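You operate a simulated robot arm through the tools that you are given. There is no shell and no other tool. Be economical: measure what you need, move in short steps, check, and stop when the job is done.

You are at the controls of a simulated two-armed robot. One attempt, no reset.

JOB
Empty the white planter into the sink and fit the flowerpot back.
Fine: hold the planter with one hand while you lift the flowerpot out. Set down upright: black flowerpot.

Only the result counts: the job must be done as asked and must still hold three seconds after the hand-in. Knocking over, shifting, dropping, spilling or breaking anything else fails it.

ROBOT AND FRAMES
Two 7-joint arms with two-finger parallel grippers on one trunk, on a base that drives. Base frame: it is fixed to the floor where the robot stands at the start and does not move with it; the origin is under the middle of the robot, x ahead of it, y to its left, z up; the surface under the hand at the start is at about z = 775. Units: mm, rad, N and s.
The left shoulder is at the start at [70, 134, 1251], the right one opposite. With the tool pointing down near the work surface each hand reaches from about 100 to 600 mm from the robot's upright axis, wherever it stands, measured 20 degrees to its own side. Places, roughly: brown flowerpot [-500, -1250, 1000]; green flowerpot [-750, -1250, 1000]; green jug [-1500, -1250, 1000]. Payload 1.57 kg a hand.
The tool frame of a hand sits at the grasp point between the pads (the TCP): z along the fingers, y along the line on which they close. The tips reach 30 mm beyond it. The gripper opens to 80 mm. The fingers are 17 mm wide and 12 mm thick; the gripper's body (40 by 82 mm) begins 80 mm behind the TCP.
Orientation is that of the tool frame in the base frame, as a unit quaternion [w, x, y, z]. With the fingers straight down and closing along the base's y, the tool's x points along the base's -x, its y along +y and its z along -z.

CONTROLS
- The arms move only by the tool arm_command. It takes "left_series", "right_series" or both (then of equal length, played together; a hand with none holds still); each is a list of rows, each an object (a shift or turn left out is 0, a gripper value left out holds the last) with "translation": the shift along the tool's x, y, z in units of 100 mm (1.0 is 100 mm), a list of three; "turn": the turn, a rotation vector about the tool's x, y, z in units of 90 degrees (1.0 is 90 degrees), a list of three. In form: [{"translation": [x, y, z], "turn": [wx, wy, wz]}, ...]. A call has 1 to 12 rows; each row is the pose to reach, as a shift and turn from the pose commanded when the call began, along the tool's axes at that moment. "left_hand" and "right_hand" are, for a hand that has rows, the gripper command, from -1 (shut) to 1 (fully open), values between in proportion, set as the call begins (left out, the last holds). A call with a number of a shift or a turn outside -1 to 1 is refused whole. Rows are played at 5 a second. More than 50 mm and 0.15 rad between two rows, or a gripper value outside its range, and nothing of the call is played. A pose out of reach is approached as far as the arm can. The call stops where the force on the tool passes 90 N (or 10 N more than at its start, if that is more) or the arm is blocked; 0.2 s more then pass. Each finger travels about 153 mm/s and halts on what it meets, pressing with about 26 N; the grip force reading is that of the motor and also rises with nothing between the fingers. The clock runs only during rows and for 0.2 s after the last one: add rows that repeat a pose to give the fingers time. The reply holds the time, the measured pose of the TCP, the force on the tool along the base axes, the opening and the grip force, in the units named above and with some noise, with the torque about the TCP (base axes, N m) and any sound that the robot's microphone picked up.
- Cameras (640 x 400 px; columns grow to the right, rows downward): "scene" is now at [125.5, 12, 1460.5]; the picture's right is [0.15, -0.99, 0.00], its down [-0.74, -0.12, -0.66] and it looks along [0.65, 0.10, -0.75] (base axes); focal length 248 px, centre (320, 200). "left" rides on the left gripper at [72, 7, -122] in its tool frame; the picture's right is [-0.09, 1.00, 0.00], its down [-0.84, -0.08, -0.54] and it looks along [-0.54, -0.05, 0.84] (tool axes); focal length 238 px, centre (320, 200). "right" rides on the right gripper at [72, -7, -122] in its tool frame; the picture's right is [0.09, 1.00, 0.00], its down [-0.84, 0.08, -0.54] and it looks along [-0.54, 0.05, 0.84] (tool axes); focal length 238 px, centre (320, 200). There is no depth. A picture from a camera that has moved, and an enlarged one, comes with that camera's place and axes in the base frame and with its lens.
- get_image(camera): a new picture of that camera. The clock stands still meanwhile.
- lift_body(by): slides the trunk up (or, below 0, down) by that many mm; the arms and the scene camera ride with it, the base frame stays. It gives what a move gives, with no picture.
- roll_base(legs): drives the robot by 1 to 6 legs, each [ahead, left, turn to the left] in mm, mm and rad, along the robot's own axes; the way and the turn of a leg run together, so that a leg with both is an arc; at most 1500 mm and 3.142 rad a leg. The arms and the cameras ride along, it lands a little off, and it stops where it bumps. It gives what a move gives.
- turn_head(pan, tilt): turns the head with the scene camera to pan (to the left, within 1.501 rad either way) and tilt (down, from -0.506 to 1.204), counted from straight ahead of the robot. It gives what a move gives.
- zoom(camera, box): a new picture of the part [left, top, right, bottom] of that camera's present view, enlarged. The clock stands still meanwhile.
- sign_off(): hands the job in; it is judged then, once.

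Go step by step. Nothing tells you exact positions but the pictures and the camera data: compare them with the known pose of the tool, close in by small moves and look again before you grip or let go. The budget is 120 turns and 88 pictures, counting those below and the enlarged ones. Unless the task says otherwise, let go and move clear before handing in, and close with one line.

The tools are called after "Call:" by a JSON object that holds its "api" and its "payload". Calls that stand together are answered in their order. arm_command: Moves the arms, as the interface text tells. Its arguments: {"type":"object","properties":{"left_series":{"type":"array","items":{"type":"object","properties":{"translation":{"type":"array","items":{"type":"number"}},"turn":{"type":"array","items":{"type":"number"}}}}},"left_hand":{"type":"number"},"right_series":{"type":"array","items":{"type":"object","properties":{"translation":{"type":"array","items":{"type":"number"}},"turn":{"type":"array","items":{"type":"number"}}}}},"right_hand":{"type":"number"}},"required":[]} The other tools are called the same way: lift_body (by) slides the trunk up or down; roll_base (legs) drives the base; turn_head (pan, tilt) turns the head that bears the scene camera; get_image (camera) takes a picture; zoom (camera, box) takes an enlarged picture of a part of a camera's view; sign_off () hands the job in.

At the start:

```text
clock: 0.0
left_tcp_pos: [505.8, 186.8, 1184.4]
left_ee_rot: [0.0, 0.0, 1.0, -0.001]
left_ft_force: [0.5, 0.2, -0.7]
left_torque: [0.01, 0.02, -0.01]
left_opening: 79.9
left_grip_force: 0.1
right_tcp_pos: [431.0, -128.6, 1158.0]
right_ee_rot: [0.0, 0.001, 1.0, 0.001]
right_ft_force: [-1.1, 0.1, 0.4]
right_torque: [-0.02, 0.01, -0.04]
right_opening: 80.0
right_grip_force: 0.1
trunk travel left (down, up): [-825.0, 115.0]
robot x, y, heading: [4.0, 3.0, 0.002]
head pan, tilt: [0.154, 0.852]
```

scene: 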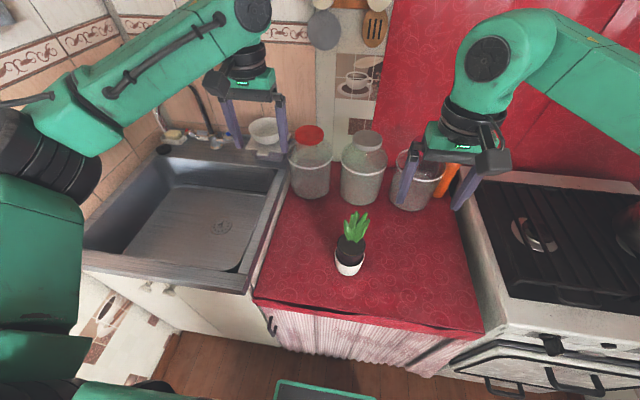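
right: 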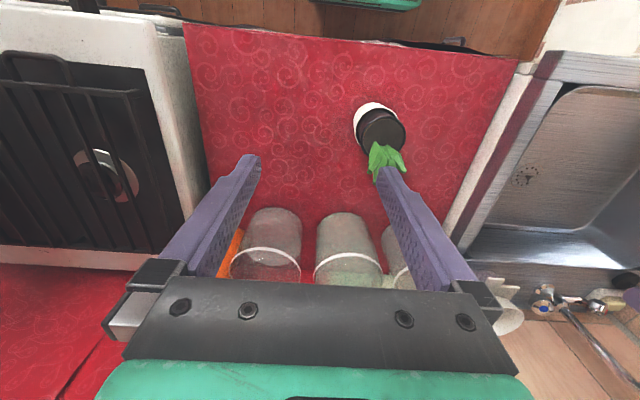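
left: 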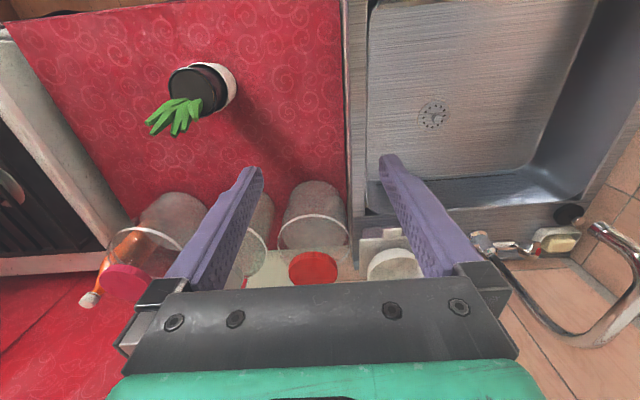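

I see the white planter with the black flowerpot standing on the red counter, about (460, -25), with the sink to the left. First a closer look.

Call:
{"api": "zoom", "payload": {"camera": "scene", "box": [300, 190, 400, 290]}}

Call:
{"api": "zoom", "payload": {"camera": "right", "box": [320, 80, 440, 200]}}

Call:
{"api": "zoom", "payload": {"camera": "left", "box": [130, 40, 250, 160]}}

```text
4.00 times, centred on (350, 240) of scene
camera zoom: at [125.5, 12.0, 1460.5], right [0.15, -0.99, 0.0], down [-0.74, -0.12, -0.66], along [0.65, 0.1, -0.75], focal length 993 px, centre (200, 40)
```

zoom: 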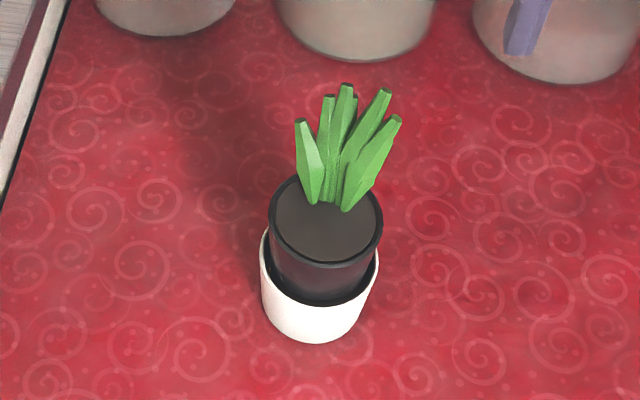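

```text
3.33 times, centred on (380, 140) of right
camera zoom: at [358.7, -133.6, 1280.7], right [-0.09, 1.0, 0.0], down [0.84, 0.08, 0.54], along [0.54, 0.05, -0.84], focal length 794 px, centre (120, 400)
```

zoom: 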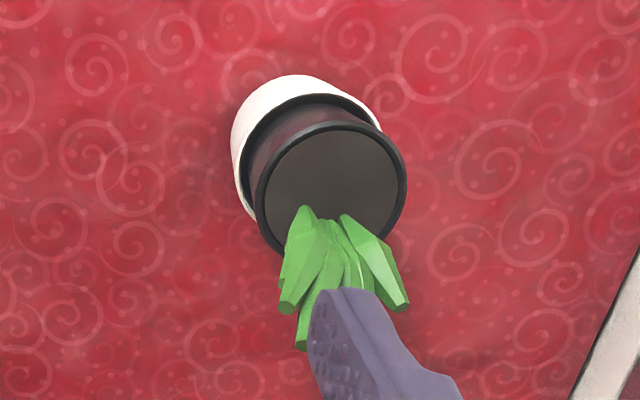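

```text
3.33 times, centred on (190, 100) of left
camera zoom: at [434.3, 193.9, 1306.4], right [0.09, 1.0, 0.0], down [0.84, -0.08, 0.54], along [0.54, -0.05, -0.84], focal length 794 px, centre (753, 533)
```

zoom: 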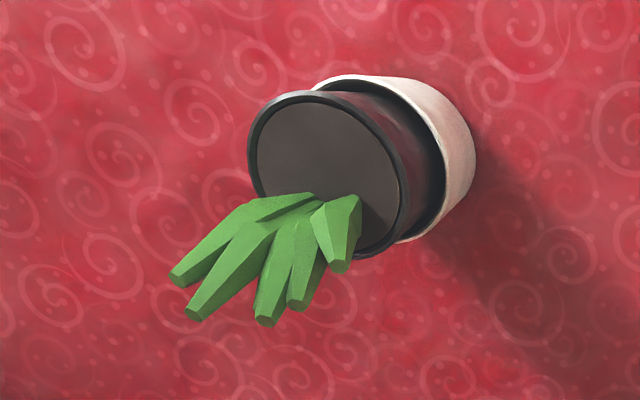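

Estimates: black rim about Ø75 at z≈897, centred (473, -20). The planter rim is about Ø79 at z≈860 and tapers to about Ø60 at the counter. The sink basin is at y 300–750. I'll bring the left hand in from the left, low on the planter, and the right hand in from the right, under the black rim. First I roll both wrists and move them apart.

Call:
{"api": "arm_command", "payload": {"left_series": [{"translation": [0, 0.08, 0], "turn": [0, 0, -0.09]}, {"translation": [0, 0.16, 0], "turn": [0, 0, -0.18]}, {"translation": [0, 0.24, 0], "turn": [0, 0, -0.27]}, {"translation": [0, 0.32, 0], "turn": [0, 0, -0.36]}, {"translation": [0, 0.4, 0], "turn": [0, 0, -0.45]}, {"translation": [0, 0.48, 0], "turn": [0, 0, -0.54]}, {"translation": [0, 0.56, 0], "turn": [0, 0, -0.63]}, {"translation": [0, 0.64, 0], "turn": [0, 0, -0.72]}, {"translation": [0, 0.72, 0], "turn": [0, 0, -0.81]}, {"translation": [0, 0.8, 0], "turn": [0, 0, -0.9]}, {"translation": [0, 0.8, 0], "turn": [0, 0, -0.95]}, {"translation": [0, 0.8, 0], "turn": [0, 0, -1]}], "right_series": [{"translation": [0, -0.08, 0], "turn": [0, 0, 0.09]}, {"translation": [0, -0.16, 0], "turn": [0, 0, 0.18]}, {"translation": [0, -0.24, 0], "turn": [0, 0, 0.27]}, {"translation": [0, -0.32, 0], "turn": [0, 0, 0.36]}, {"translation": [0, -0.4, 0], "turn": [0, 0, 0.45]}, {"translation": [0, -0.48, 0], "turn": [0, 0, 0.54]}, {"translation": [0, -0.56, 0], "turn": [0, 0, 0.63]}, {"translation": [0, -0.64, 0], "turn": [0, 0, 0.72]}, {"translation": [0, -0.72, 0], "turn": [0, 0, 0.81]}, {"translation": [0, -0.8, 0], "turn": [0, 0, 0.9]}, {"translation": [0, -0.8, 0], "turn": [0, 0, 0.95]}, {"translation": [0, -0.8, 0], "turn": [0, 0, 1]}]}}

```text
clock: 2.6
left_tcp_pos: [505.9, 266.2, 1184.4]
left_ee_rot: [0.0, 0.707, -0.707, 0.0]
left_ft_force: [-0.5, -0.3, -0.7]
left_torque: [-0.01, 0.03, 0.02]
left_opening: 79.9
left_grip_force: 0.0
right_tcp_pos: [431.4, -207.6, 1157.9]
right_ee_rot: [0.0, 0.708, 0.706, 0.0]
right_ft_force: [0.1, 0.2, 0.4]
right_torque: [-0.01, 0.0, 0.02]
right_opening: 79.9
right_grip_force: 0.1
trunk travel left (down, up): [-825.0, 115.0]
robot x, y, heading: [-1.3, 2.2, -0.003]
head pan, tilt: [0.154, 0.852]
```

Both wrists are rolled. Now I pitch the fingers inward to about 18° below horizontal.

Call:
{"api": "arm_command", "payload": {"left_series": [{"turn": [0, 0.09, 0]}, {"turn": [0, 0.18, 0]}, {"turn": [0, 0.27, 0]}, {"turn": [0, 0.36, 0]}, {"turn": [0, 0.45, 0]}, {"turn": [0, 0.54, 0]}, {"turn": [0, 0.63, 0]}, {"turn": [0, 0.72, 0]}, {"turn": [0, 0.8, 0]}, {"turn": [0, 0.8, 0]}], "right_series": [{"turn": [0, 0.09, 0]}, {"turn": [0, 0.18, 0]}, {"turn": [0, 0.27, 0]}, {"turn": [0, 0.36, 0]}, {"turn": [0, 0.45, 0]}, {"turn": [0, 0.54, 0]}, {"turn": [0, 0.63, 0]}, {"turn": [0, 0.72, 0]}, {"turn": [0, 0.8, 0]}, {"turn": [0, 0.8, 0]}]}}

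Call:
{"api": "get_image", "payload": {"camera": "scene"}}

```text
clock: 4.8
left_tcp_pos: [505.7, 267.0, 1183.5]
left_ee_rot: [0.416, 0.572, -0.571, 0.416]
left_ft_force: [-0.9, 0.5, 0.6]
left_torque: [0.0, -0.02, -0.01]
left_opening: 79.7
left_grip_force: 0.2
right_tcp_pos: [430.5, -207.1, 1158.3]
right_ee_rot: [-0.415, 0.572, 0.571, 0.417]
right_ft_force: [0.1, 0.2, 1.4]
right_torque: [0.0, -0.05, 0.0]
right_opening: 80.0
right_grip_force: 0.0
trunk travel left (down, up): [-825.0, 115.0]
robot x, y, heading: [2.1, -1.5, -0.001]
head pan, tilt: [0.154, 0.852]
```

```text
81 pictures are left
camera scene: at [125.2, 11.9, 1460.5], right [0.15, -0.99, 0.0], down [-0.74, -0.12, -0.66], along [0.65, 0.1, -0.75], focal length 248 px, centre (320, 200)
```

scene: 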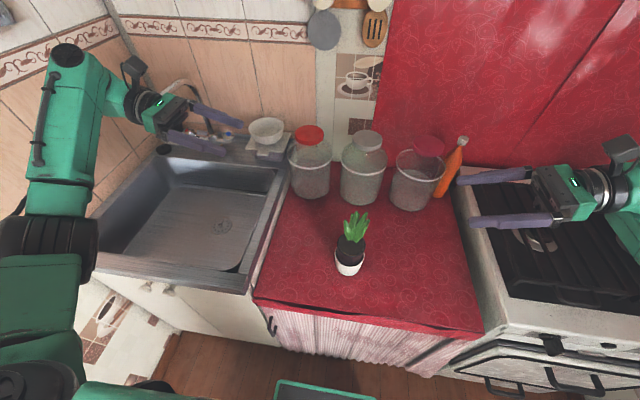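

The cameras are on top of the hands, so this configuration works. I'll lower the trunk to bring both hands near working height.

Call:
{"api": "lift_body", "payload": {"by": -200}}

Call:
{"api": "get_image", "payload": {"camera": "scene"}}

Call:
{"api": "get_image", "payload": {"camera": "right"}}

Call:
{"api": "get_image", "payload": {"camera": "left"}}

```text
clock: 7.0
left_tcp_pos: [505.3, 266.8, 984.3]
left_ee_rot: [0.415, 0.573, -0.571, 0.416]
left_ft_force: [-0.3, 0.2, 0.5]
left_torque: [-0.01, 0.01, 0.0]
left_opening: 79.9
left_grip_force: 0.0
right_tcp_pos: [430.5, -206.8, 958.6]
right_ee_rot: [-0.415, 0.572, 0.571, 0.417]
right_ft_force: [0.9, -0.1, 0.7]
right_torque: [0.03, 0.02, -0.01]
right_opening: 80.1
right_grip_force: 0.1
trunk travel left (down, up): [-625.0, 315.0]
robot x, y, heading: [0.6, 4.8, -0.003]
head pan, tilt: [0.154, 0.852]
```

```text
80 pictures are left
camera scene: at [125.2, 12.0, 1260.5], right [0.15, -0.99, 0.0], down [-0.74, -0.12, -0.66], along [0.65, 0.1, -0.75], focal length 248 px, centre (320, 200)
```

scene: 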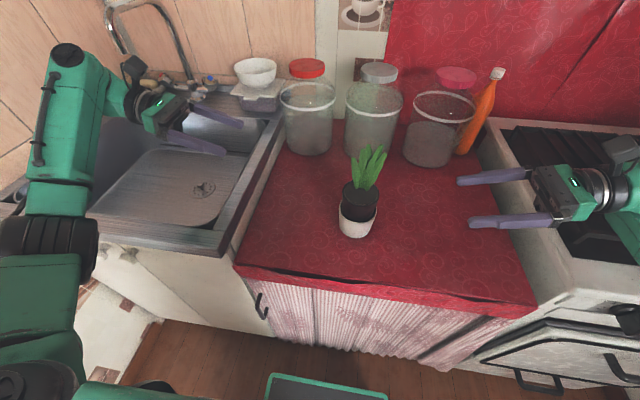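

```text
79 pictures are left
camera right: at [423.6, -300.5, 1065.1], right [1.0, 0.03, 0.09], down [0.08, -0.77, -0.63], along [0.05, 0.63, -0.77], focal length 238 px, centre (320, 200)
```

right: 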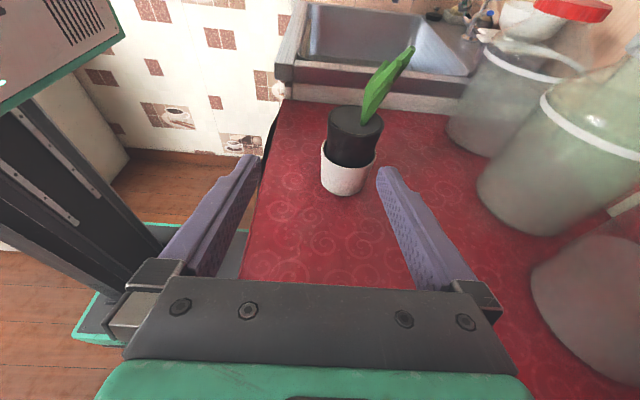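

```text
78 pictures are left
camera left: at [499.0, 361.4, 1090.3], right [-1.0, 0.03, -0.09], down [0.08, 0.77, -0.63], along [0.05, -0.63, -0.77], focal length 238 px, centre (320, 200)
```

left: 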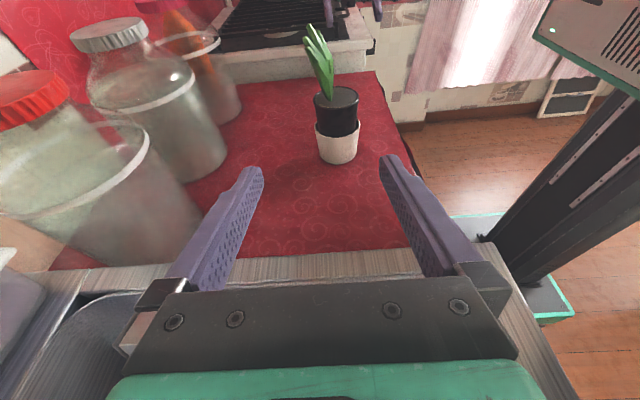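

Good side views. I zoom to measure the pot's heights.

Call:
{"api": "zoom", "payload": {"camera": "right", "box": [270, 100, 430, 200]}}

Call:
{"api": "zoom", "payload": {"camera": "left", "box": [260, 75, 420, 175]}}

Call:
{"api": "zoom", "payload": {"camera": "scene", "box": [280, 145, 440, 245]}}

```text
4.00 times, centred on (350, 150) of right
camera zoom: at [423.6, -300.5, 1065.1], right [1.0, 0.03, 0.09], down [0.08, -0.77, -0.63], along [0.05, 0.63, -0.77], focal length 953 px, centre (200, 400)
```

zoom: 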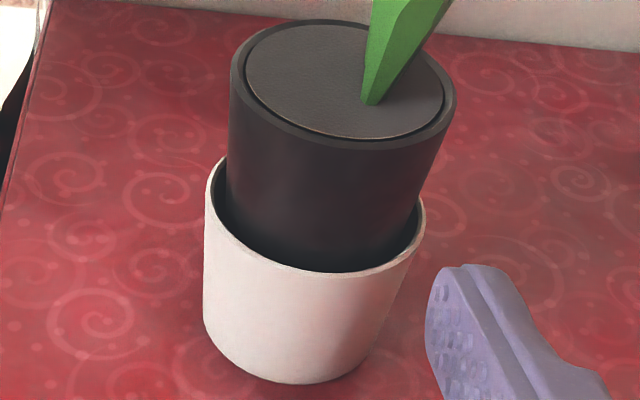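

```text
4.00 times, centred on (340, 125) of left
camera zoom: at [499.0, 361.4, 1090.3], right [-1.0, 0.03, -0.09], down [0.08, 0.77, -0.63], along [0.05, -0.63, -0.77], focal length 953 px, centre (240, 500)
```

zoom: 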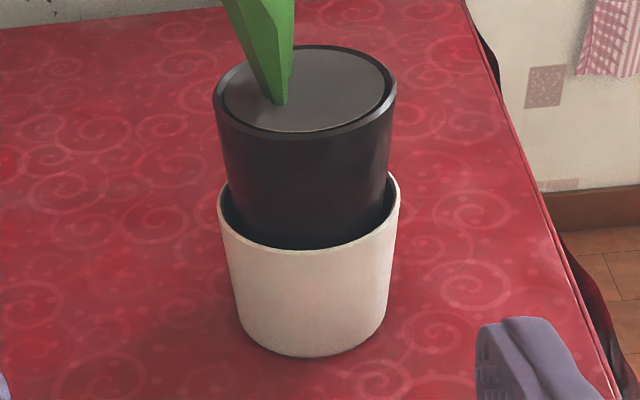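

```text
4.00 times, centred on (360, 195) of scene
camera zoom: at [125.2, 12.0, 1260.5], right [0.15, -0.99, 0.0], down [-0.74, -0.12, -0.66], along [0.65, 0.1, -0.75], focal length 993 px, centre (160, 220)
```

zoom: 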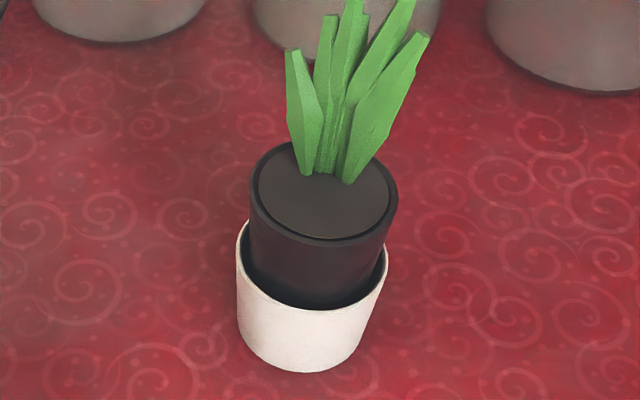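

Measured: the black pot's top is Ø76 at (479, -16, 888). The planter rim is Ø83 at z 837, and its base is about Ø68. Both hands now go to stand-off points on their approach lines.

Call:
{"api": "arm_command", "payload": {"left_series": [{"translation": [-0.22, 0.066, 0.247]}, {"translation": [-0.44, 0.132, 0.495]}, {"translation": [-0.66, 0.198, 0.742]}, {"translation": [-0.877, 0.263, 0.989]}, {"translation": [-0.877, 0.263, 0.989]}], "right_series": [{"translation": [-0.084, 0.121, 0.182]}, {"translation": [-0.168, 0.242, 0.365]}, {"translation": [-0.252, 0.363, 0.547]}, {"translation": [-0.337, 0.485, 0.73]}, {"translation": [-0.337, 0.485, 0.73]}]}}

```text
clock: 8.2
left_tcp_pos: [478.7, 198.7, 871.0]
left_ee_rot: [-0.415, -0.572, 0.572, -0.415]
left_ft_force: [0.4, 1.1, -0.2]
left_torque: [0.02, -0.01, 0.02]
left_opening: 79.9
left_grip_force: 0.0
right_tcp_pos: [480.0, -148.2, 903.7]
right_ee_rot: [-0.415, 0.573, 0.572, 0.416]
right_ft_force: [0.1, 0.7, 0.4]
right_torque: [0.0, -0.01, 0.0]
right_opening: 80.0
right_grip_force: 0.1
trunk travel left (down, up): [-625.0, 315.0]
robot x, y, heading: [-0.2, 0.4, -0.002]
head pan, tilt: [0.154, 0.852]
```

Call:
{"api": "arm_command", "payload": {"left_series": [{"translation": [-0.008, 0, 0.33]}, {"translation": [-0.016, 0, 0.66]}, {"translation": [-0.023, 0, 0.98]}, {"translation": [-0.023, 0, 0.98]}]}}

Call:
{"api": "get_image", "payload": {"camera": "left"}}

Call:
{"api": "get_image", "payload": {"camera": "right"}}

Call:
{"api": "get_image", "payload": {"camera": "scene"}}

```text
clock: 8.7
left_tcp_pos: [484.5, 184.9, 860.4]
left_ee_rot: [0.393, 0.586, -0.569, 0.422]
left_ft_force: [-12.5, 44.2, -2.4]
left_torque: [0.28, 0.04, 0.24]
left_opening: 80.1
left_grip_force: 0.1
right_tcp_pos: [480.8, -141.3, 903.3]
right_ee_rot: [-0.417, 0.57, 0.574, 0.414]
right_ft_force: [0.6, -1.6, 0.1]
right_torque: [0.06, 0.04, 0.03]
right_opening: 80.0
right_grip_force: 0.1
trunk travel left (down, up): [-625.0, 315.0]
robot x, y, heading: [-1.1, 0.5, 0.007]
head pan, tilt: [0.154, 0.852]
stopped in row 2 (left hand): the force on the tool passed its limit at 110 N (the readings are from after the stop); the commanded pose is now the measured one
```

```text
74 pictures are left
camera left: at [471.0, 276.4, 968.8], right [-0.99, -0.01, -0.11], down [0.05, 0.79, -0.61], along [0.09, -0.61, -0.79], focal length 238 px, centre (320, 200)
```

left: 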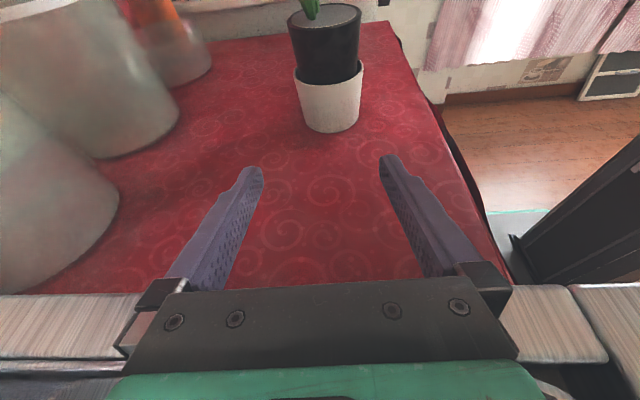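

```text
73 pictures are left
camera right: at [474.6, -234.7, 1009.9], right [1.0, 0.03, 0.09], down [0.08, -0.77, -0.63], along [0.05, 0.63, -0.77], focal length 238 px, centre (320, 200)
```

right: 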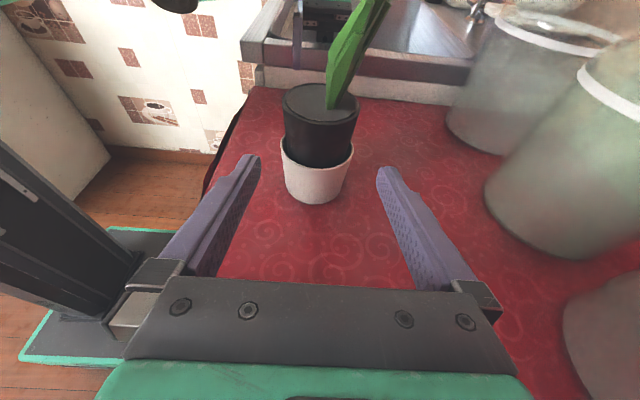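

```text
72 pictures are left
camera scene: at [124.4, 16.6, 1260.3], right [0.16, -0.99, 0.0], down [-0.74, -0.12, -0.66], along [0.65, 0.1, -0.75], focal length 248 px, centre (320, 200)
```

scene: 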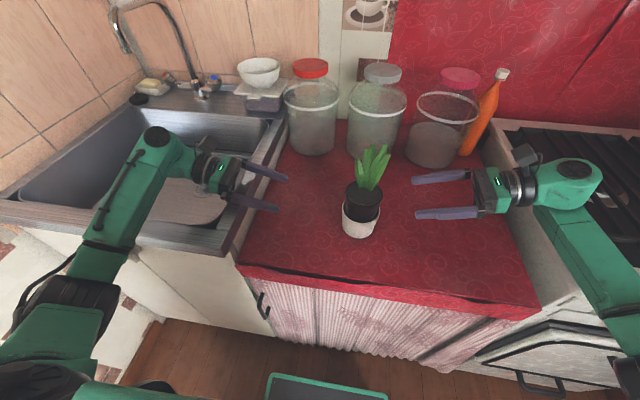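

The left wrist bumped the sink's raised rim, which is higher than I assumed. I back off and lift, then come in diagonally from the robot's side so the wrist stays clear of the sink.

Call:
{"api": "arm_command", "payload": {"left_series": [{"translation": [0.1, 0, -0.15]}, {"translation": [0.4, 0, -0.2]}, {"translation": [0.8, 0, -0.2]}, {"translation": [0.8, 0, -0.2]}]}}

Call:
{"api": "get_image", "payload": {"camera": "scene"}}

```text
clock: 9.7
left_tcp_pos: [482.7, 168.9, 944.5]
left_ee_rot: [0.396, 0.582, -0.569, 0.425]
left_ft_force: [0.5, 0.3, -0.4]
left_torque: [-0.01, 0.01, -0.02]
left_opening: 79.8
left_grip_force: 0.0
right_tcp_pos: [481.2, -144.7, 902.3]
right_ee_rot: [-0.416, 0.571, 0.574, 0.414]
right_ft_force: [0.7, 0.1, -0.1]
right_torque: [0.01, 0.01, 0.0]
right_opening: 80.0
right_grip_force: 0.1
trunk travel left (down, up): [-625.0, 315.0]
robot x, y, heading: [-2.0, 1.4, 0.001]
head pan, tilt: [0.154, 0.852]
```

```text
71 pictures are left
camera scene: at [125.6, 13.8, 1260.5], right [0.16, -0.99, 0.0], down [-0.74, -0.12, -0.66], along [0.65, 0.1, -0.75], focal length 248 px, centre (320, 200)
```

scene: 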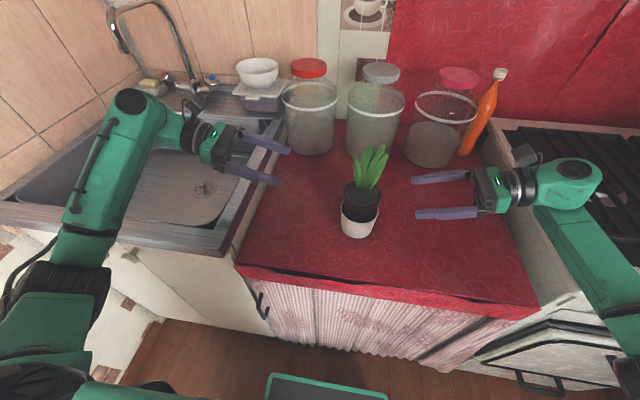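

Call:
{"api": "arm_command", "payload": {"left_series": [{"translation": [-0.008, 0.15, 0.12], "turn": [0.075, 0.001, -0.0275]}, {"translation": [-0.017, 0.3, 0.24], "turn": [0.15, 0.002, -0.055]}, {"translation": [-0.025, 0.456, 0.355], "turn": [0.224, 0.0025, -0.0825]}, {"translation": [-0.034, 0.61, 0.474], "turn": [0.299, 0.003, -0.11]}, {"translation": [-0.042, 0.76, 0.592], "turn": [0.374, 0.004, -0.1375]}, {"translation": [-0.051, 0.913, 0.711], "turn": [0.4485, 0.005, -0.165]}, {"translation": [-0.051, 0.913, 0.711], "turn": [0.4485, 0.005, -0.165]}]}}

Call:
{"api": "get_image", "payload": {"camera": "scene"}}

Call:
{"api": "get_image", "payload": {"camera": "left"}}

```text
clock: 11.3
left_tcp_pos: [449.6, 105.9, 886.6]
left_ee_rot: [0.226, 0.747, -0.308, 0.543]
left_ft_force: [-0.2, -0.8, 0.3]
left_torque: [0.0, -0.02, 0.03]
left_opening: 79.9
left_grip_force: 0.1
left hand out of reach, approached as far as the arm can: row 5, 6, 7
right_tcp_pos: [480.3, -145.8, 904.0]
right_ee_rot: [-0.417, 0.571, 0.573, 0.415]
right_ft_force: [-0.1, 0.3, -0.1]
right_torque: [0.01, 0.03, -0.01]
right_opening: 80.0
right_grip_force: 0.0
trunk travel left (down, up): [-625.0, 315.0]
robot x, y, heading: [-1.7, 3.4, 0.005]
head pan, tilt: [0.154, 0.852]
```

```text
70 pictures are left
camera scene: at [125.2, 12.8, 1260.6], right [0.16, -0.99, 0.0], down [-0.74, -0.12, -0.66], along [0.65, 0.11, -0.75], focal length 248 px, centre (320, 200)
```

scene: 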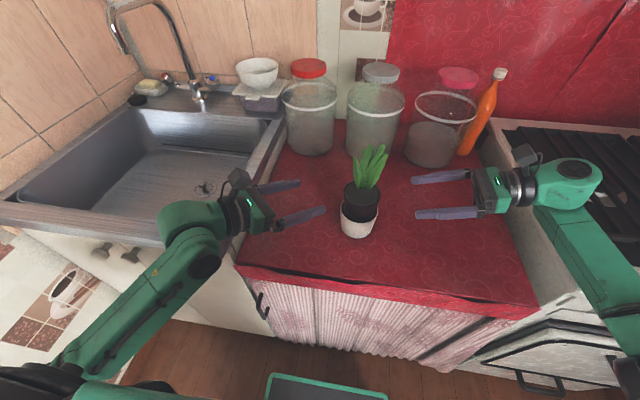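

```text
69 pictures are left
camera left: at [378.4, 168.8, 992.1], right [-0.73, -0.68, -0.08], down [-0.49, 0.6, -0.63], along [0.48, -0.42, -0.77], focal length 238 px, centre (320, 200)
```

left: 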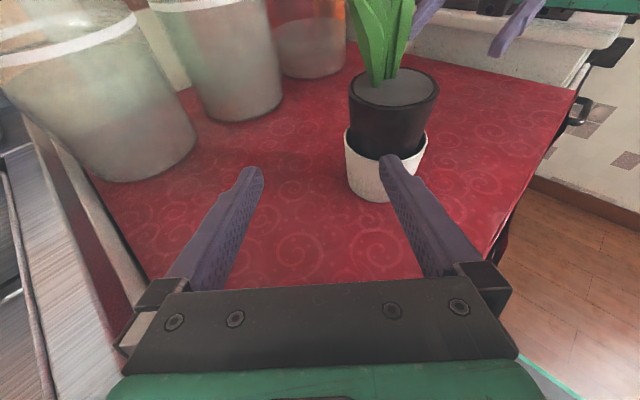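

The left arm is folded too tight here, so I drive the base back 110 mm for better reach.

Call:
{"api": "roll_base", "payload": {"legs": [[-110, 0, 0]]}}

```text
clock: 12.4
left_tcp_pos: [342.7, 106.9, 885.8]
left_ee_rot: [0.226, 0.748, -0.309, 0.543]
left_ft_force: [1.4, -0.7, 0.1]
left_torque: [-0.03, 0.01, -0.02]
left_opening: 80.1
left_grip_force: 0.1
right_tcp_pos: [372.5, -145.9, 903.1]
right_ee_rot: [-0.417, 0.571, 0.573, 0.416]
right_ft_force: [-0.1, 0.9, 0.0]
right_torque: [-0.04, 0.02, 0.01]
right_opening: 79.8
right_grip_force: 0.0
trunk travel left (down, up): [-625.0, 315.0]
robot x, y, heading: [-108.1, 2.5, 0.002]
head pan, tilt: [0.154, 0.852]
```

Call:
{"api": "arm_command", "payload": {"left_series": [{"translation": [-0.134, -0.05, 0.267]}, {"translation": [-0.268, -0.099, 0.534]}, {"translation": [-0.268, -0.099, 0.534]}, {"translation": [-0.268, -0.099, 0.534]}], "right_series": [{"translation": [0, 0.34, 0]}, {"translation": [0, 0.68, 0]}, {"translation": [0, 1, 0]}, {"translation": [0, 1, 0]}]}}

Call:
{"api": "get_image", "payload": {"camera": "scene"}}

Call:
{"api": "get_image", "payload": {"camera": "left"}}

Call:
{"api": "get_image", "payload": {"camera": "right"}}

```text
clock: 13.4
left_tcp_pos: [377.4, 82.1, 844.5]
left_ee_rot: [0.226, 0.747, -0.311, 0.543]
left_ft_force: [-0.9, -0.2, 0.5]
left_torque: [0.01, -0.01, 0.01]
left_opening: 80.0
left_grip_force: 0.1
right_tcp_pos: [473.4, -146.2, 904.8]
right_ee_rot: [-0.417, 0.569, 0.574, 0.415]
right_ft_force: [0.1, 0.1, -0.6]
right_torque: [0.02, 0.01, -0.04]
right_opening: 80.1
right_grip_force: 0.0
trunk travel left (down, up): [-625.0, 315.0]
robot x, y, heading: [-106.0, -1.2, 0.002]
head pan, tilt: [0.154, 0.852]
```

```text
68 pictures are left
camera scene: at [17.6, 10.7, 1260.6], right [0.16, -0.99, 0.0], down [-0.74, -0.12, -0.66], along [0.65, 0.11, -0.75], focal length 248 px, centre (320, 200)
```

scene: 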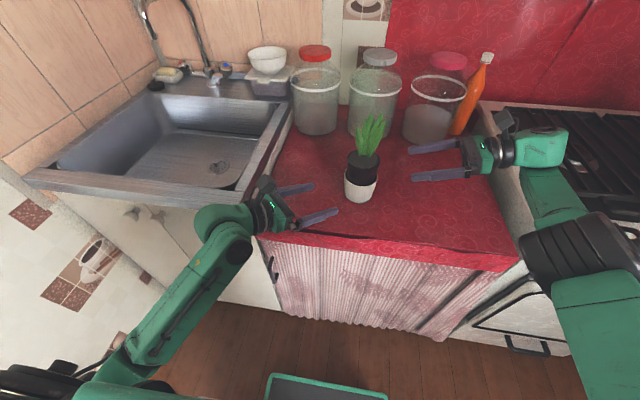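

```text
67 pictures are left
camera left: at [305.7, 143.9, 950.6], right [-0.73, -0.68, -0.09], down [-0.49, 0.6, -0.63], along [0.48, -0.41, -0.77], focal length 238 px, centre (320, 200)
```

left: 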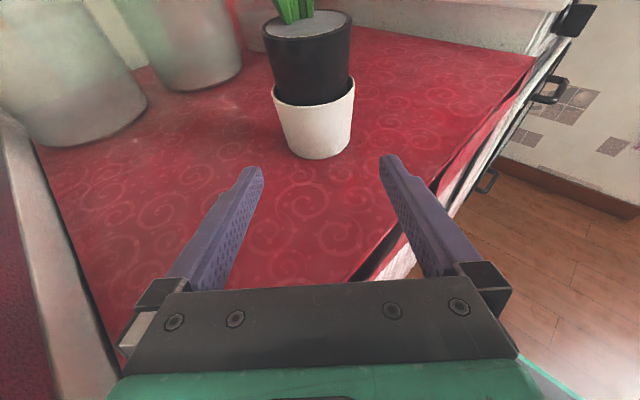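

```text
66 pictures are left
camera right: at [466.8, -240.2, 1010.5], right [1.0, 0.03, 0.09], down [0.08, -0.77, -0.63], along [0.05, 0.63, -0.77], focal length 238 px, centre (320, 200)
```

right: 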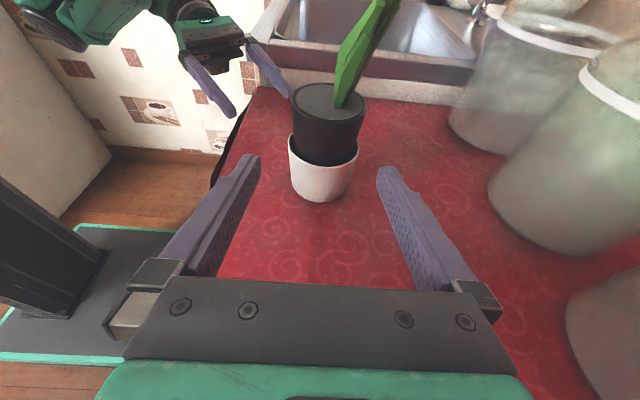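

The numbers agree with the picture. I advance the left hand along its line to just short of the planter.

Call:
{"api": "arm_command", "payload": {"left_series": [{"translation": [0, -0.021, 0.2]}, {"translation": [0, -0.021, 0.4]}, {"translation": [0, -0.021, 0.6]}, {"translation": [0, -0.021, 0.78]}, {"translation": [0, -0.021, 0.78]}]}}

Call:
{"api": "get_image", "payload": {"camera": "left"}}

Call:
{"api": "get_image", "payload": {"camera": "right"}}

```text
clock: 14.7
left_tcp_pos: [432.1, 32.7, 818.5]
left_ee_rot: [0.226, 0.747, -0.31, 0.544]
left_ft_force: [0.7, -0.8, 0.1]
left_torque: [0.0, -0.01, -0.03]
left_opening: 80.0
left_grip_force: 0.0
right_tcp_pos: [474.1, -144.7, 904.4]
right_ee_rot: [-0.416, 0.571, 0.574, 0.415]
right_ft_force: [0.8, -0.8, -1.0]
right_torque: [-0.01, 0.0, -0.02]
right_opening: 80.0
right_grip_force: 0.0
trunk travel left (down, up): [-625.0, 315.0]
robot x, y, heading: [-106.8, -1.3, 0.002]
head pan, tilt: [0.154, 0.852]
```

```text
65 pictures are left
camera left: at [360.9, 95.8, 925.4], right [-0.73, -0.68, -0.09], down [-0.49, 0.6, -0.63], along [0.48, -0.41, -0.77], focal length 238 px, centre (320, 200)
```

left: 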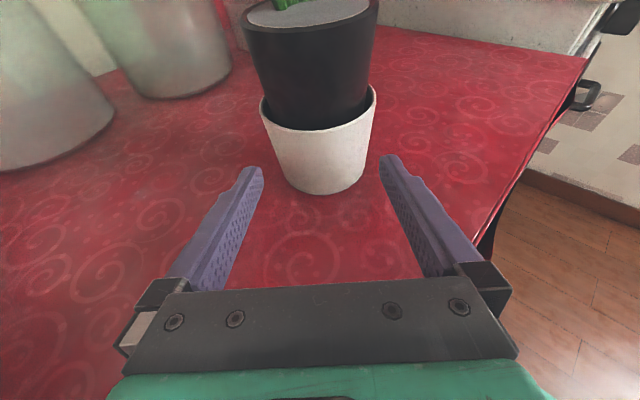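

```text
64 pictures are left
camera right: at [467.2, -238.4, 1010.7], right [1.0, 0.03, 0.09], down [0.08, -0.77, -0.63], along [0.05, 0.63, -0.77], focal length 238 px, centre (320, 200)
```

right: 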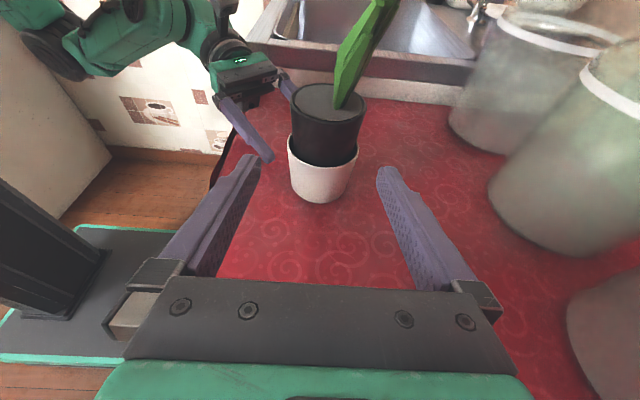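

The planter is centred between the fingers. I advance the last 62 mm.

Call:
{"api": "arm_command", "payload": {"left_series": [{"translation": [0.005, 0.006, 0.15]}, {"translation": [0.01, 0.006, 0.3]}, {"translation": [0.014, 0.006, 0.45]}, {"translation": [0.016, 0.006, 0.62]}, {"translation": [0.016, 0.006, 0.62]}]}}

Call:
{"api": "get_image", "payload": {"camera": "left"}}

Call:
{"api": "zoom", "payload": {"camera": "right", "box": [220, 60, 420, 220]}}

```text
clock: 15.8
left_tcp_pos: [473.1, -11.8, 801.5]
left_ee_rot: [0.226, 0.747, -0.31, 0.543]
left_ft_force: [-0.9, -0.4, 0.4]
left_torque: [-0.01, 0.01, 0.01]
left_opening: 80.0
left_grip_force: 0.1
right_tcp_pos: [473.8, -145.1, 903.9]
right_ee_rot: [-0.416, 0.571, 0.573, 0.415]
right_ft_force: [-0.2, -0.3, -0.3]
right_torque: [-0.01, 0.0, 0.01]
right_opening: 79.8
right_grip_force: 0.0
trunk travel left (down, up): [-625.0, 315.0]
robot x, y, heading: [-109.8, -1.2, 0.004]
head pan, tilt: [0.154, 0.852]
```

```text
63 pictures are left
camera left: at [403.4, 52.0, 908.6], right [-0.73, -0.68, -0.09], down [-0.49, 0.6, -0.63], along [0.48, -0.41, -0.77], focal length 238 px, centre (320, 200)
```

left: 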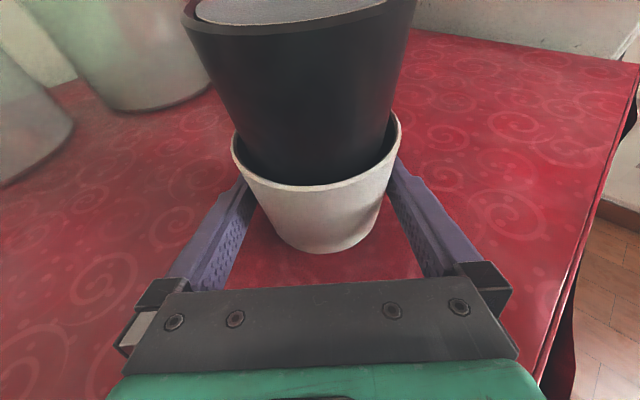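

```text
2.50 times, centred on (320, 140) of right
camera zoom: at [467.3, -238.4, 1010.6], right [1.0, 0.03, 0.09], down [0.08, -0.77, -0.63], along [0.05, 0.63, -0.77], focal length 596 px, centre (320, 350)
```

zoom: 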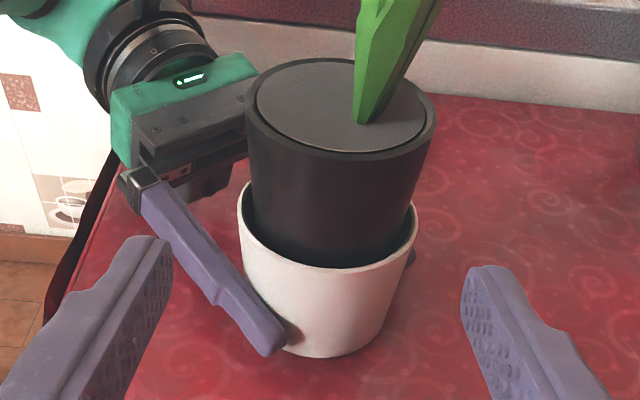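

Both fingers straddle the planter. I close the left gripper.

Call:
{"api": "arm_command", "payload": {"left_series": [{"translation": [0, 0, 0]}, {"translation": [0, 0, 0]}, {"translation": [0, 0, 0]}, {"translation": [0, 0, 0]}], "left_hand": -1}}

Call:
{"api": "get_image", "payload": {"camera": "left"}}

Call:
{"api": "get_image", "payload": {"camera": "right"}}

Call:
{"api": "zoom", "payload": {"camera": "scene", "box": [280, 110, 440, 210]}}

```text
clock: 16.9
left_tcp_pos: [475.2, -10.7, 802.8]
left_ee_rot: [0.226, 0.747, -0.309, 0.543]
left_ft_force: [-0.4, -1.0, 1.4]
left_torque: [-0.08, -0.02, -0.06]
left_opening: 76.6
left_grip_force: 26.3
right_tcp_pos: [473.7, -145.2, 904.4]
right_ee_rot: [-0.416, 0.571, 0.574, 0.415]
right_ft_force: [0.3, 0.1, 0.3]
right_torque: [0.02, -0.01, 0.0]
right_opening: 80.0
right_grip_force: 0.1
trunk travel left (down, up): [-625.0, 315.0]
robot x, y, heading: [-109.5, -1.0, 0.006]
head pan, tilt: [0.154, 0.852]
```

```text
61 pictures are left
camera left: at [403.4, 51.9, 908.6], right [-0.73, -0.68, -0.09], down [-0.49, 0.6, -0.63], along [0.48, -0.41, -0.77], focal length 238 px, centre (320, 200)
```

left: 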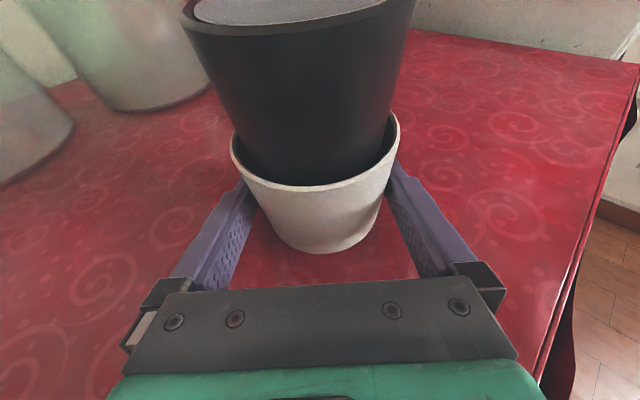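

```text
60 pictures are left
camera right: at [467.4, -238.8, 1010.5], right [1.0, 0.03, 0.09], down [0.08, -0.77, -0.63], along [0.05, 0.63, -0.77], focal length 238 px, centre (320, 200)
```

right: 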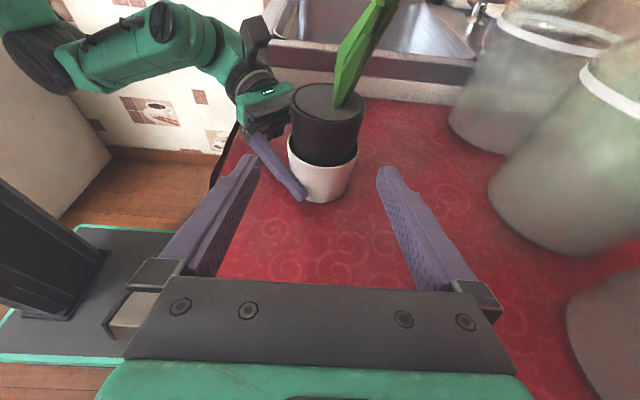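

```text
4.00 times, centred on (360, 160) of scene
camera zoom: at [18.0, 12.8, 1260.5], right [0.16, -0.99, 0.0], down [-0.74, -0.12, -0.66], along [0.65, 0.1, -0.75], focal length 993 px, centre (160, 360)
```

zoom: 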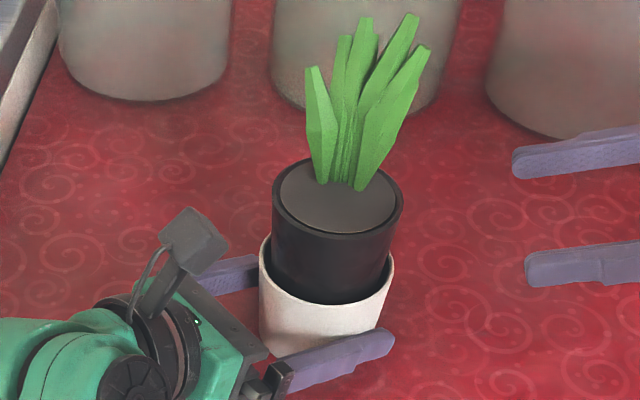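

The planter is held (76.6 mm). Now the right hand advances along its line toward the black pot.

Call:
{"api": "arm_command", "payload": {"right_series": [{"translation": [0, 0.063, 0.2]}, {"translation": [0, 0.063, 0.4]}, {"translation": [-0.005, 0.063, 0.6]}, {"translation": [-0.005, 0.063, 0.7]}, {"translation": [-0.005, 0.063, 0.7]}]}}

Call:
{"api": "get_image", "payload": {"camera": "right"}}

Call:
{"api": "zoom", "payload": {"camera": "scene", "box": [280, 110, 440, 210]}}

```text
clock: 18.1
left_tcp_pos: [474.0, -10.9, 802.3]
left_ee_rot: [0.226, 0.747, -0.31, 0.543]
left_ft_force: [-0.6, -0.5, 1.2]
left_torque: [-0.06, 0.04, -0.01]
left_opening: 76.5
left_grip_force: 25.5
right_tcp_pos: [479.3, -80.7, 880.5]
right_ee_rot: [-0.416, 0.571, 0.573, 0.415]
right_ft_force: [-0.1, -0.5, -0.7]
right_torque: [0.04, 0.04, 0.0]
right_opening: 79.9
right_grip_force: 0.0
right hand out of reach, approached as far as the arm can: row 1
trunk travel left (down, up): [-625.0, 315.0]
robot x, y, heading: [-104.6, -2.2, 0.006]
head pan, tilt: [0.154, 0.852]
```

```text
58 pictures are left
camera right: at [473.2, -173.4, 987.6], right [1.0, 0.03, 0.09], down [0.08, -0.77, -0.63], along [0.05, 0.63, -0.77], focal length 238 px, centre (320, 200)
```

right: 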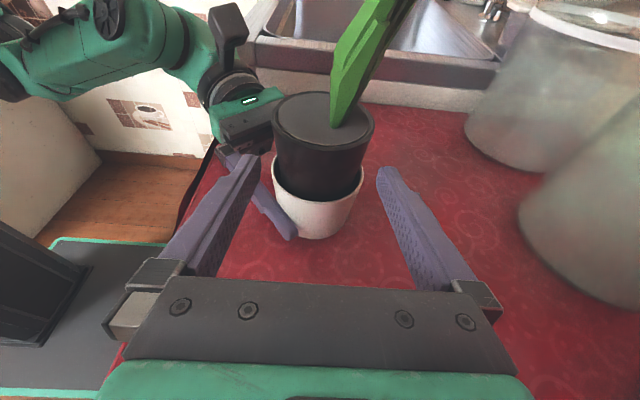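

```text
4.00 times, centred on (360, 160) of scene
camera zoom: at [17.9, 12.8, 1260.5], right [0.16, -0.99, 0.0], down [-0.74, -0.12, -0.66], along [0.65, 0.1, -0.75], focal length 993 px, centre (160, 360)
```

zoom: 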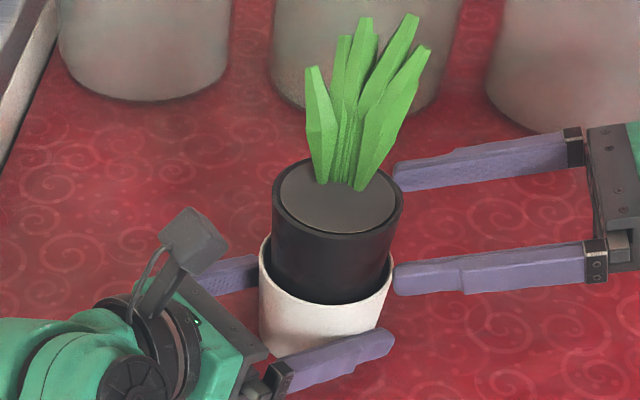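

Call:
{"api": "arm_command", "payload": {"right_series": [{"translation": [0.003, 0.005, 0.15]}, {"translation": [0.006, 0.005, 0.3]}, {"translation": [0.01, 0.005, 0.45]}, {"translation": [0.012, 0.005, 0.59]}, {"translation": [0.012, 0.005, 0.59]}]}}

Call:
{"api": "get_image", "payload": {"camera": "right"}}

Call:
{"api": "zoom", "payload": {"camera": "scene", "box": [280, 110, 440, 210]}}

```text
clock: 19.2
left_tcp_pos: [474.4, -11.5, 803.5]
left_ee_rot: [0.226, 0.748, -0.309, 0.543]
left_ft_force: [0.4, 0.1, 0.6]
left_torque: [-0.06, 0.06, -0.01]
left_opening: 76.4
left_grip_force: 26.3
right_tcp_pos: [480.8, -21.8, 864.6]
right_ee_rot: [-0.416, 0.571, 0.573, 0.415]
right_ft_force: [0.0, 1.4, -0.2]
right_torque: [-0.03, 0.03, -0.01]
right_opening: 79.9
right_grip_force: 0.1
trunk travel left (down, up): [-625.0, 315.0]
robot x, y, heading: [-106.2, 1.0, 0.004]
head pan, tilt: [0.154, 0.852]
```

```text
56 pictures are left
camera right: at [473.4, -115.9, 970.9], right [1.0, 0.03, 0.09], down [0.08, -0.77, -0.63], along [0.05, 0.63, -0.77], focal length 238 px, centre (320, 200)
```

right: 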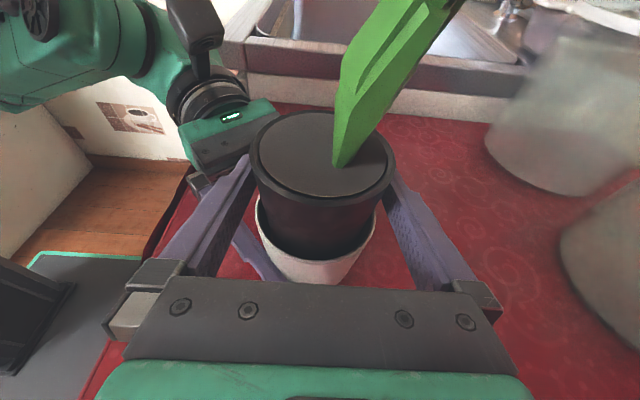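

```text
4.00 times, centred on (360, 160) of scene
camera zoom: at [17.8, 12.9, 1260.5], right [0.16, -0.99, 0.0], down [-0.74, -0.12, -0.66], along [0.65, 0.1, -0.75], focal length 993 px, centre (160, 360)
```

zoom: 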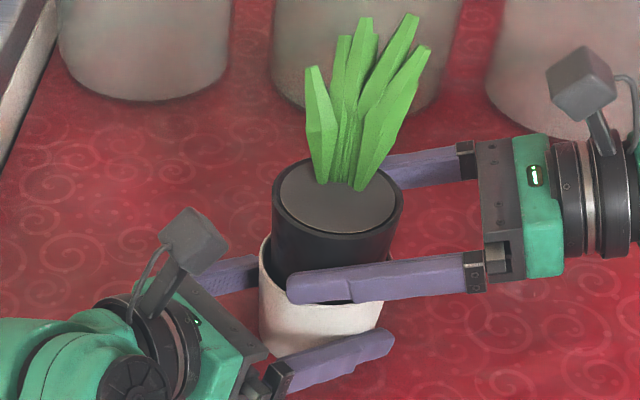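

The fingers are in place around the black pot with no contact force. I close the right gripper.

Call:
{"api": "arm_command", "payload": {"right_series": [{"translation": [0, 0, 0]}, {"translation": [0, 0, 0]}, {"translation": [0, 0, 0]}, {"translation": [0, 0, 0]}], "right_hand": -1}}

Call:
{"api": "get_image", "payload": {"camera": "right"}}

```text
clock: 20.2
left_tcp_pos: [473.9, -10.4, 803.7]
left_ee_rot: [0.225, 0.747, -0.309, 0.543]
left_ft_force: [-0.4, -0.9, 1.3]
left_torque: [-0.08, 0.08, -0.05]
left_opening: 76.3
left_grip_force: 26.0
right_tcp_pos: [480.0, -22.5, 863.5]
right_ee_rot: [-0.417, 0.57, 0.574, 0.414]
right_ft_force: [-0.6, 0.7, 0.0]
right_torque: [0.05, 0.0, -0.01]
right_opening: 71.7
right_grip_force: 25.9
trunk travel left (down, up): [-625.0, 315.0]
robot x, y, heading: [-104.2, 4.5, 0.005]
head pan, tilt: [0.154, 0.852]
```

```text
54 pictures are left
camera right: at [473.5, -115.9, 971.0], right [1.0, 0.03, 0.09], down [0.08, -0.77, -0.63], along [0.05, 0.63, -0.77], focal length 238 px, centre (320, 200)
```

right: 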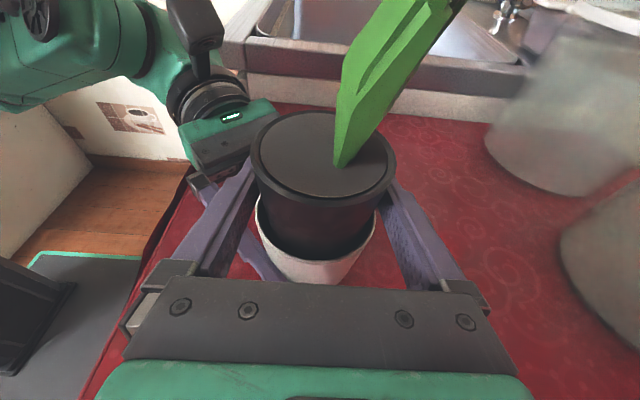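

The pot is gripped at 71.7 mm. I lift it straight up 20 mm first as a check.

Call:
{"api": "arm_command", "payload": {"right_series": [{"translation": [0.048, 0, -0.015]}, {"translation": [0.095, 0, -0.031]}, {"translation": [0.143, 0, -0.046]}, {"translation": [0.19, 0, -0.062]}, {"translation": [0.19, 0, -0.062]}]}}

Call:
{"api": "zoom", "payload": {"camera": "scene", "box": [280, 110, 440, 210]}}

```text
clock: 21.4
left_tcp_pos: [474.2, -12.2, 803.2]
left_ee_rot: [0.225, 0.748, -0.309, 0.543]
left_ft_force: [-0.6, 0.4, 1.8]
left_torque: [-0.07, 0.0, -0.01]
left_opening: 76.2
left_grip_force: 26.4
right_tcp_pos: [480.0, -20.2, 883.8]
right_ee_rot: [-0.417, 0.57, 0.573, 0.414]
right_ft_force: [0.6, 0.6, -2.7]
right_torque: [-0.01, -0.03, -0.01]
right_opening: 71.6
right_grip_force: 26.1
trunk travel left (down, up): [-625.0, 315.0]
robot x, y, heading: [-107.4, -0.9, 0.005]
head pan, tilt: [0.154, 0.852]
```

```text
4.00 times, centred on (360, 160) of scene
camera zoom: at [18.2, 13.0, 1260.5], right [0.16, -0.99, 0.0], down [-0.74, -0.12, -0.66], along [0.65, 0.1, -0.75], focal length 993 px, centre (160, 360)
```

zoom: 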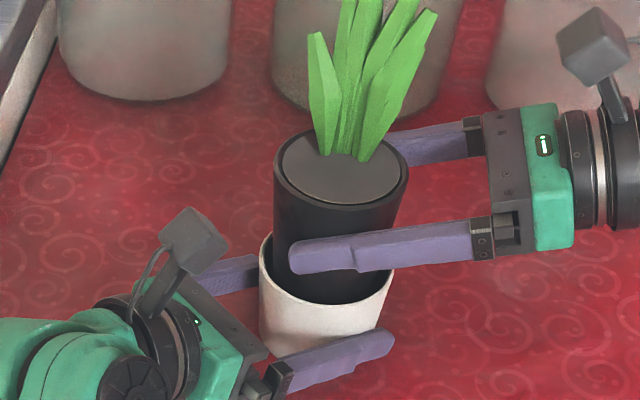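

The pot comes up cleanly and the planter stays put. I lift another 90 mm.

Call:
{"api": "arm_command", "payload": {"right_series": [{"translation": [0.107, 0, -0.035]}, {"translation": [0.214, 0, -0.07]}, {"translation": [0.321, 0, -0.104]}, {"translation": [0.428, 0, -0.139]}, {"translation": [0.535, 0, -0.174]}, {"translation": [0.642, 0, -0.209]}, {"translation": [0.749, 0, -0.243]}, {"translation": [0.856, 0, -0.278]}, {"translation": [0.856, 0, -0.278]}]}}

Call:
{"api": "get_image", "payload": {"camera": "scene"}}

Call:
{"api": "get_image", "payload": {"camera": "left"}}

```text
clock: 23.4
left_tcp_pos: [473.4, -11.3, 801.8]
left_ee_rot: [0.226, 0.748, -0.31, 0.542]
left_ft_force: [0.9, 0.1, 1.9]
left_torque: [-0.06, 0.05, -0.04]
left_opening: 76.2
left_grip_force: 25.9
right_tcp_pos: [481.1, -21.9, 974.4]
right_ee_rot: [-0.416, 0.571, 0.573, 0.415]
right_ft_force: [-0.6, 0.7, -2.7]
right_torque: [0.0, 0.01, 0.02]
right_opening: 71.9
right_grip_force: 25.9
trunk travel left (down, up): [-625.0, 315.0]
robot x, y, heading: [-109.3, 0.8, 0.007]
head pan, tilt: [0.154, 0.852]
```

```text
52 pictures are left
camera scene: at [18.1, 13.0, 1260.5], right [0.16, -0.99, 0.0], down [-0.74, -0.12, -0.66], along [0.65, 0.1, -0.75], focal length 248 px, centre (320, 200)
```

scene: 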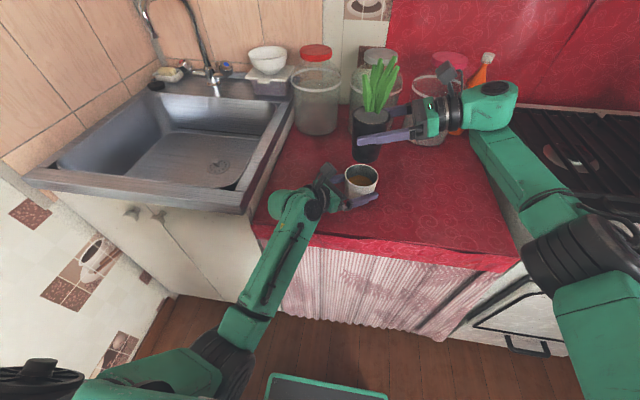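

```text
51 pictures are left
camera left: at [403.5, 52.1, 908.4], right [-0.73, -0.68, -0.09], down [-0.49, 0.6, -0.63], along [0.48, -0.41, -0.77], focal length 238 px, centre (320, 200)
```

left: 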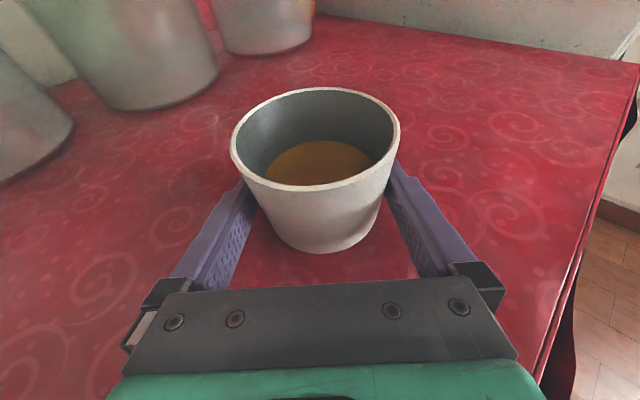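

The pot is out, and a little brown water sits in the planter. I measure the pot's bottom before setting it down to the right.

Call:
{"api": "zoom", "payload": {"camera": "scene", "box": [300, 50, 460, 210]}}

```text
2.50 times, centred on (380, 130) of scene
camera zoom: at [18.1, 13.0, 1260.5], right [0.16, -0.99, 0.0], down [-0.74, -0.12, -0.66], along [0.65, 0.1, -0.75], focal length 621 px, centre (170, 375)
```

zoom: 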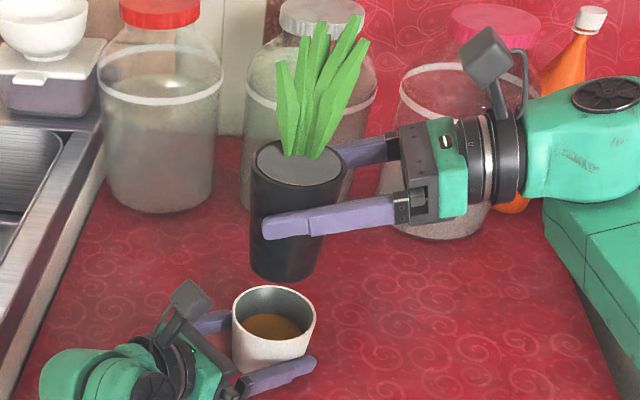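

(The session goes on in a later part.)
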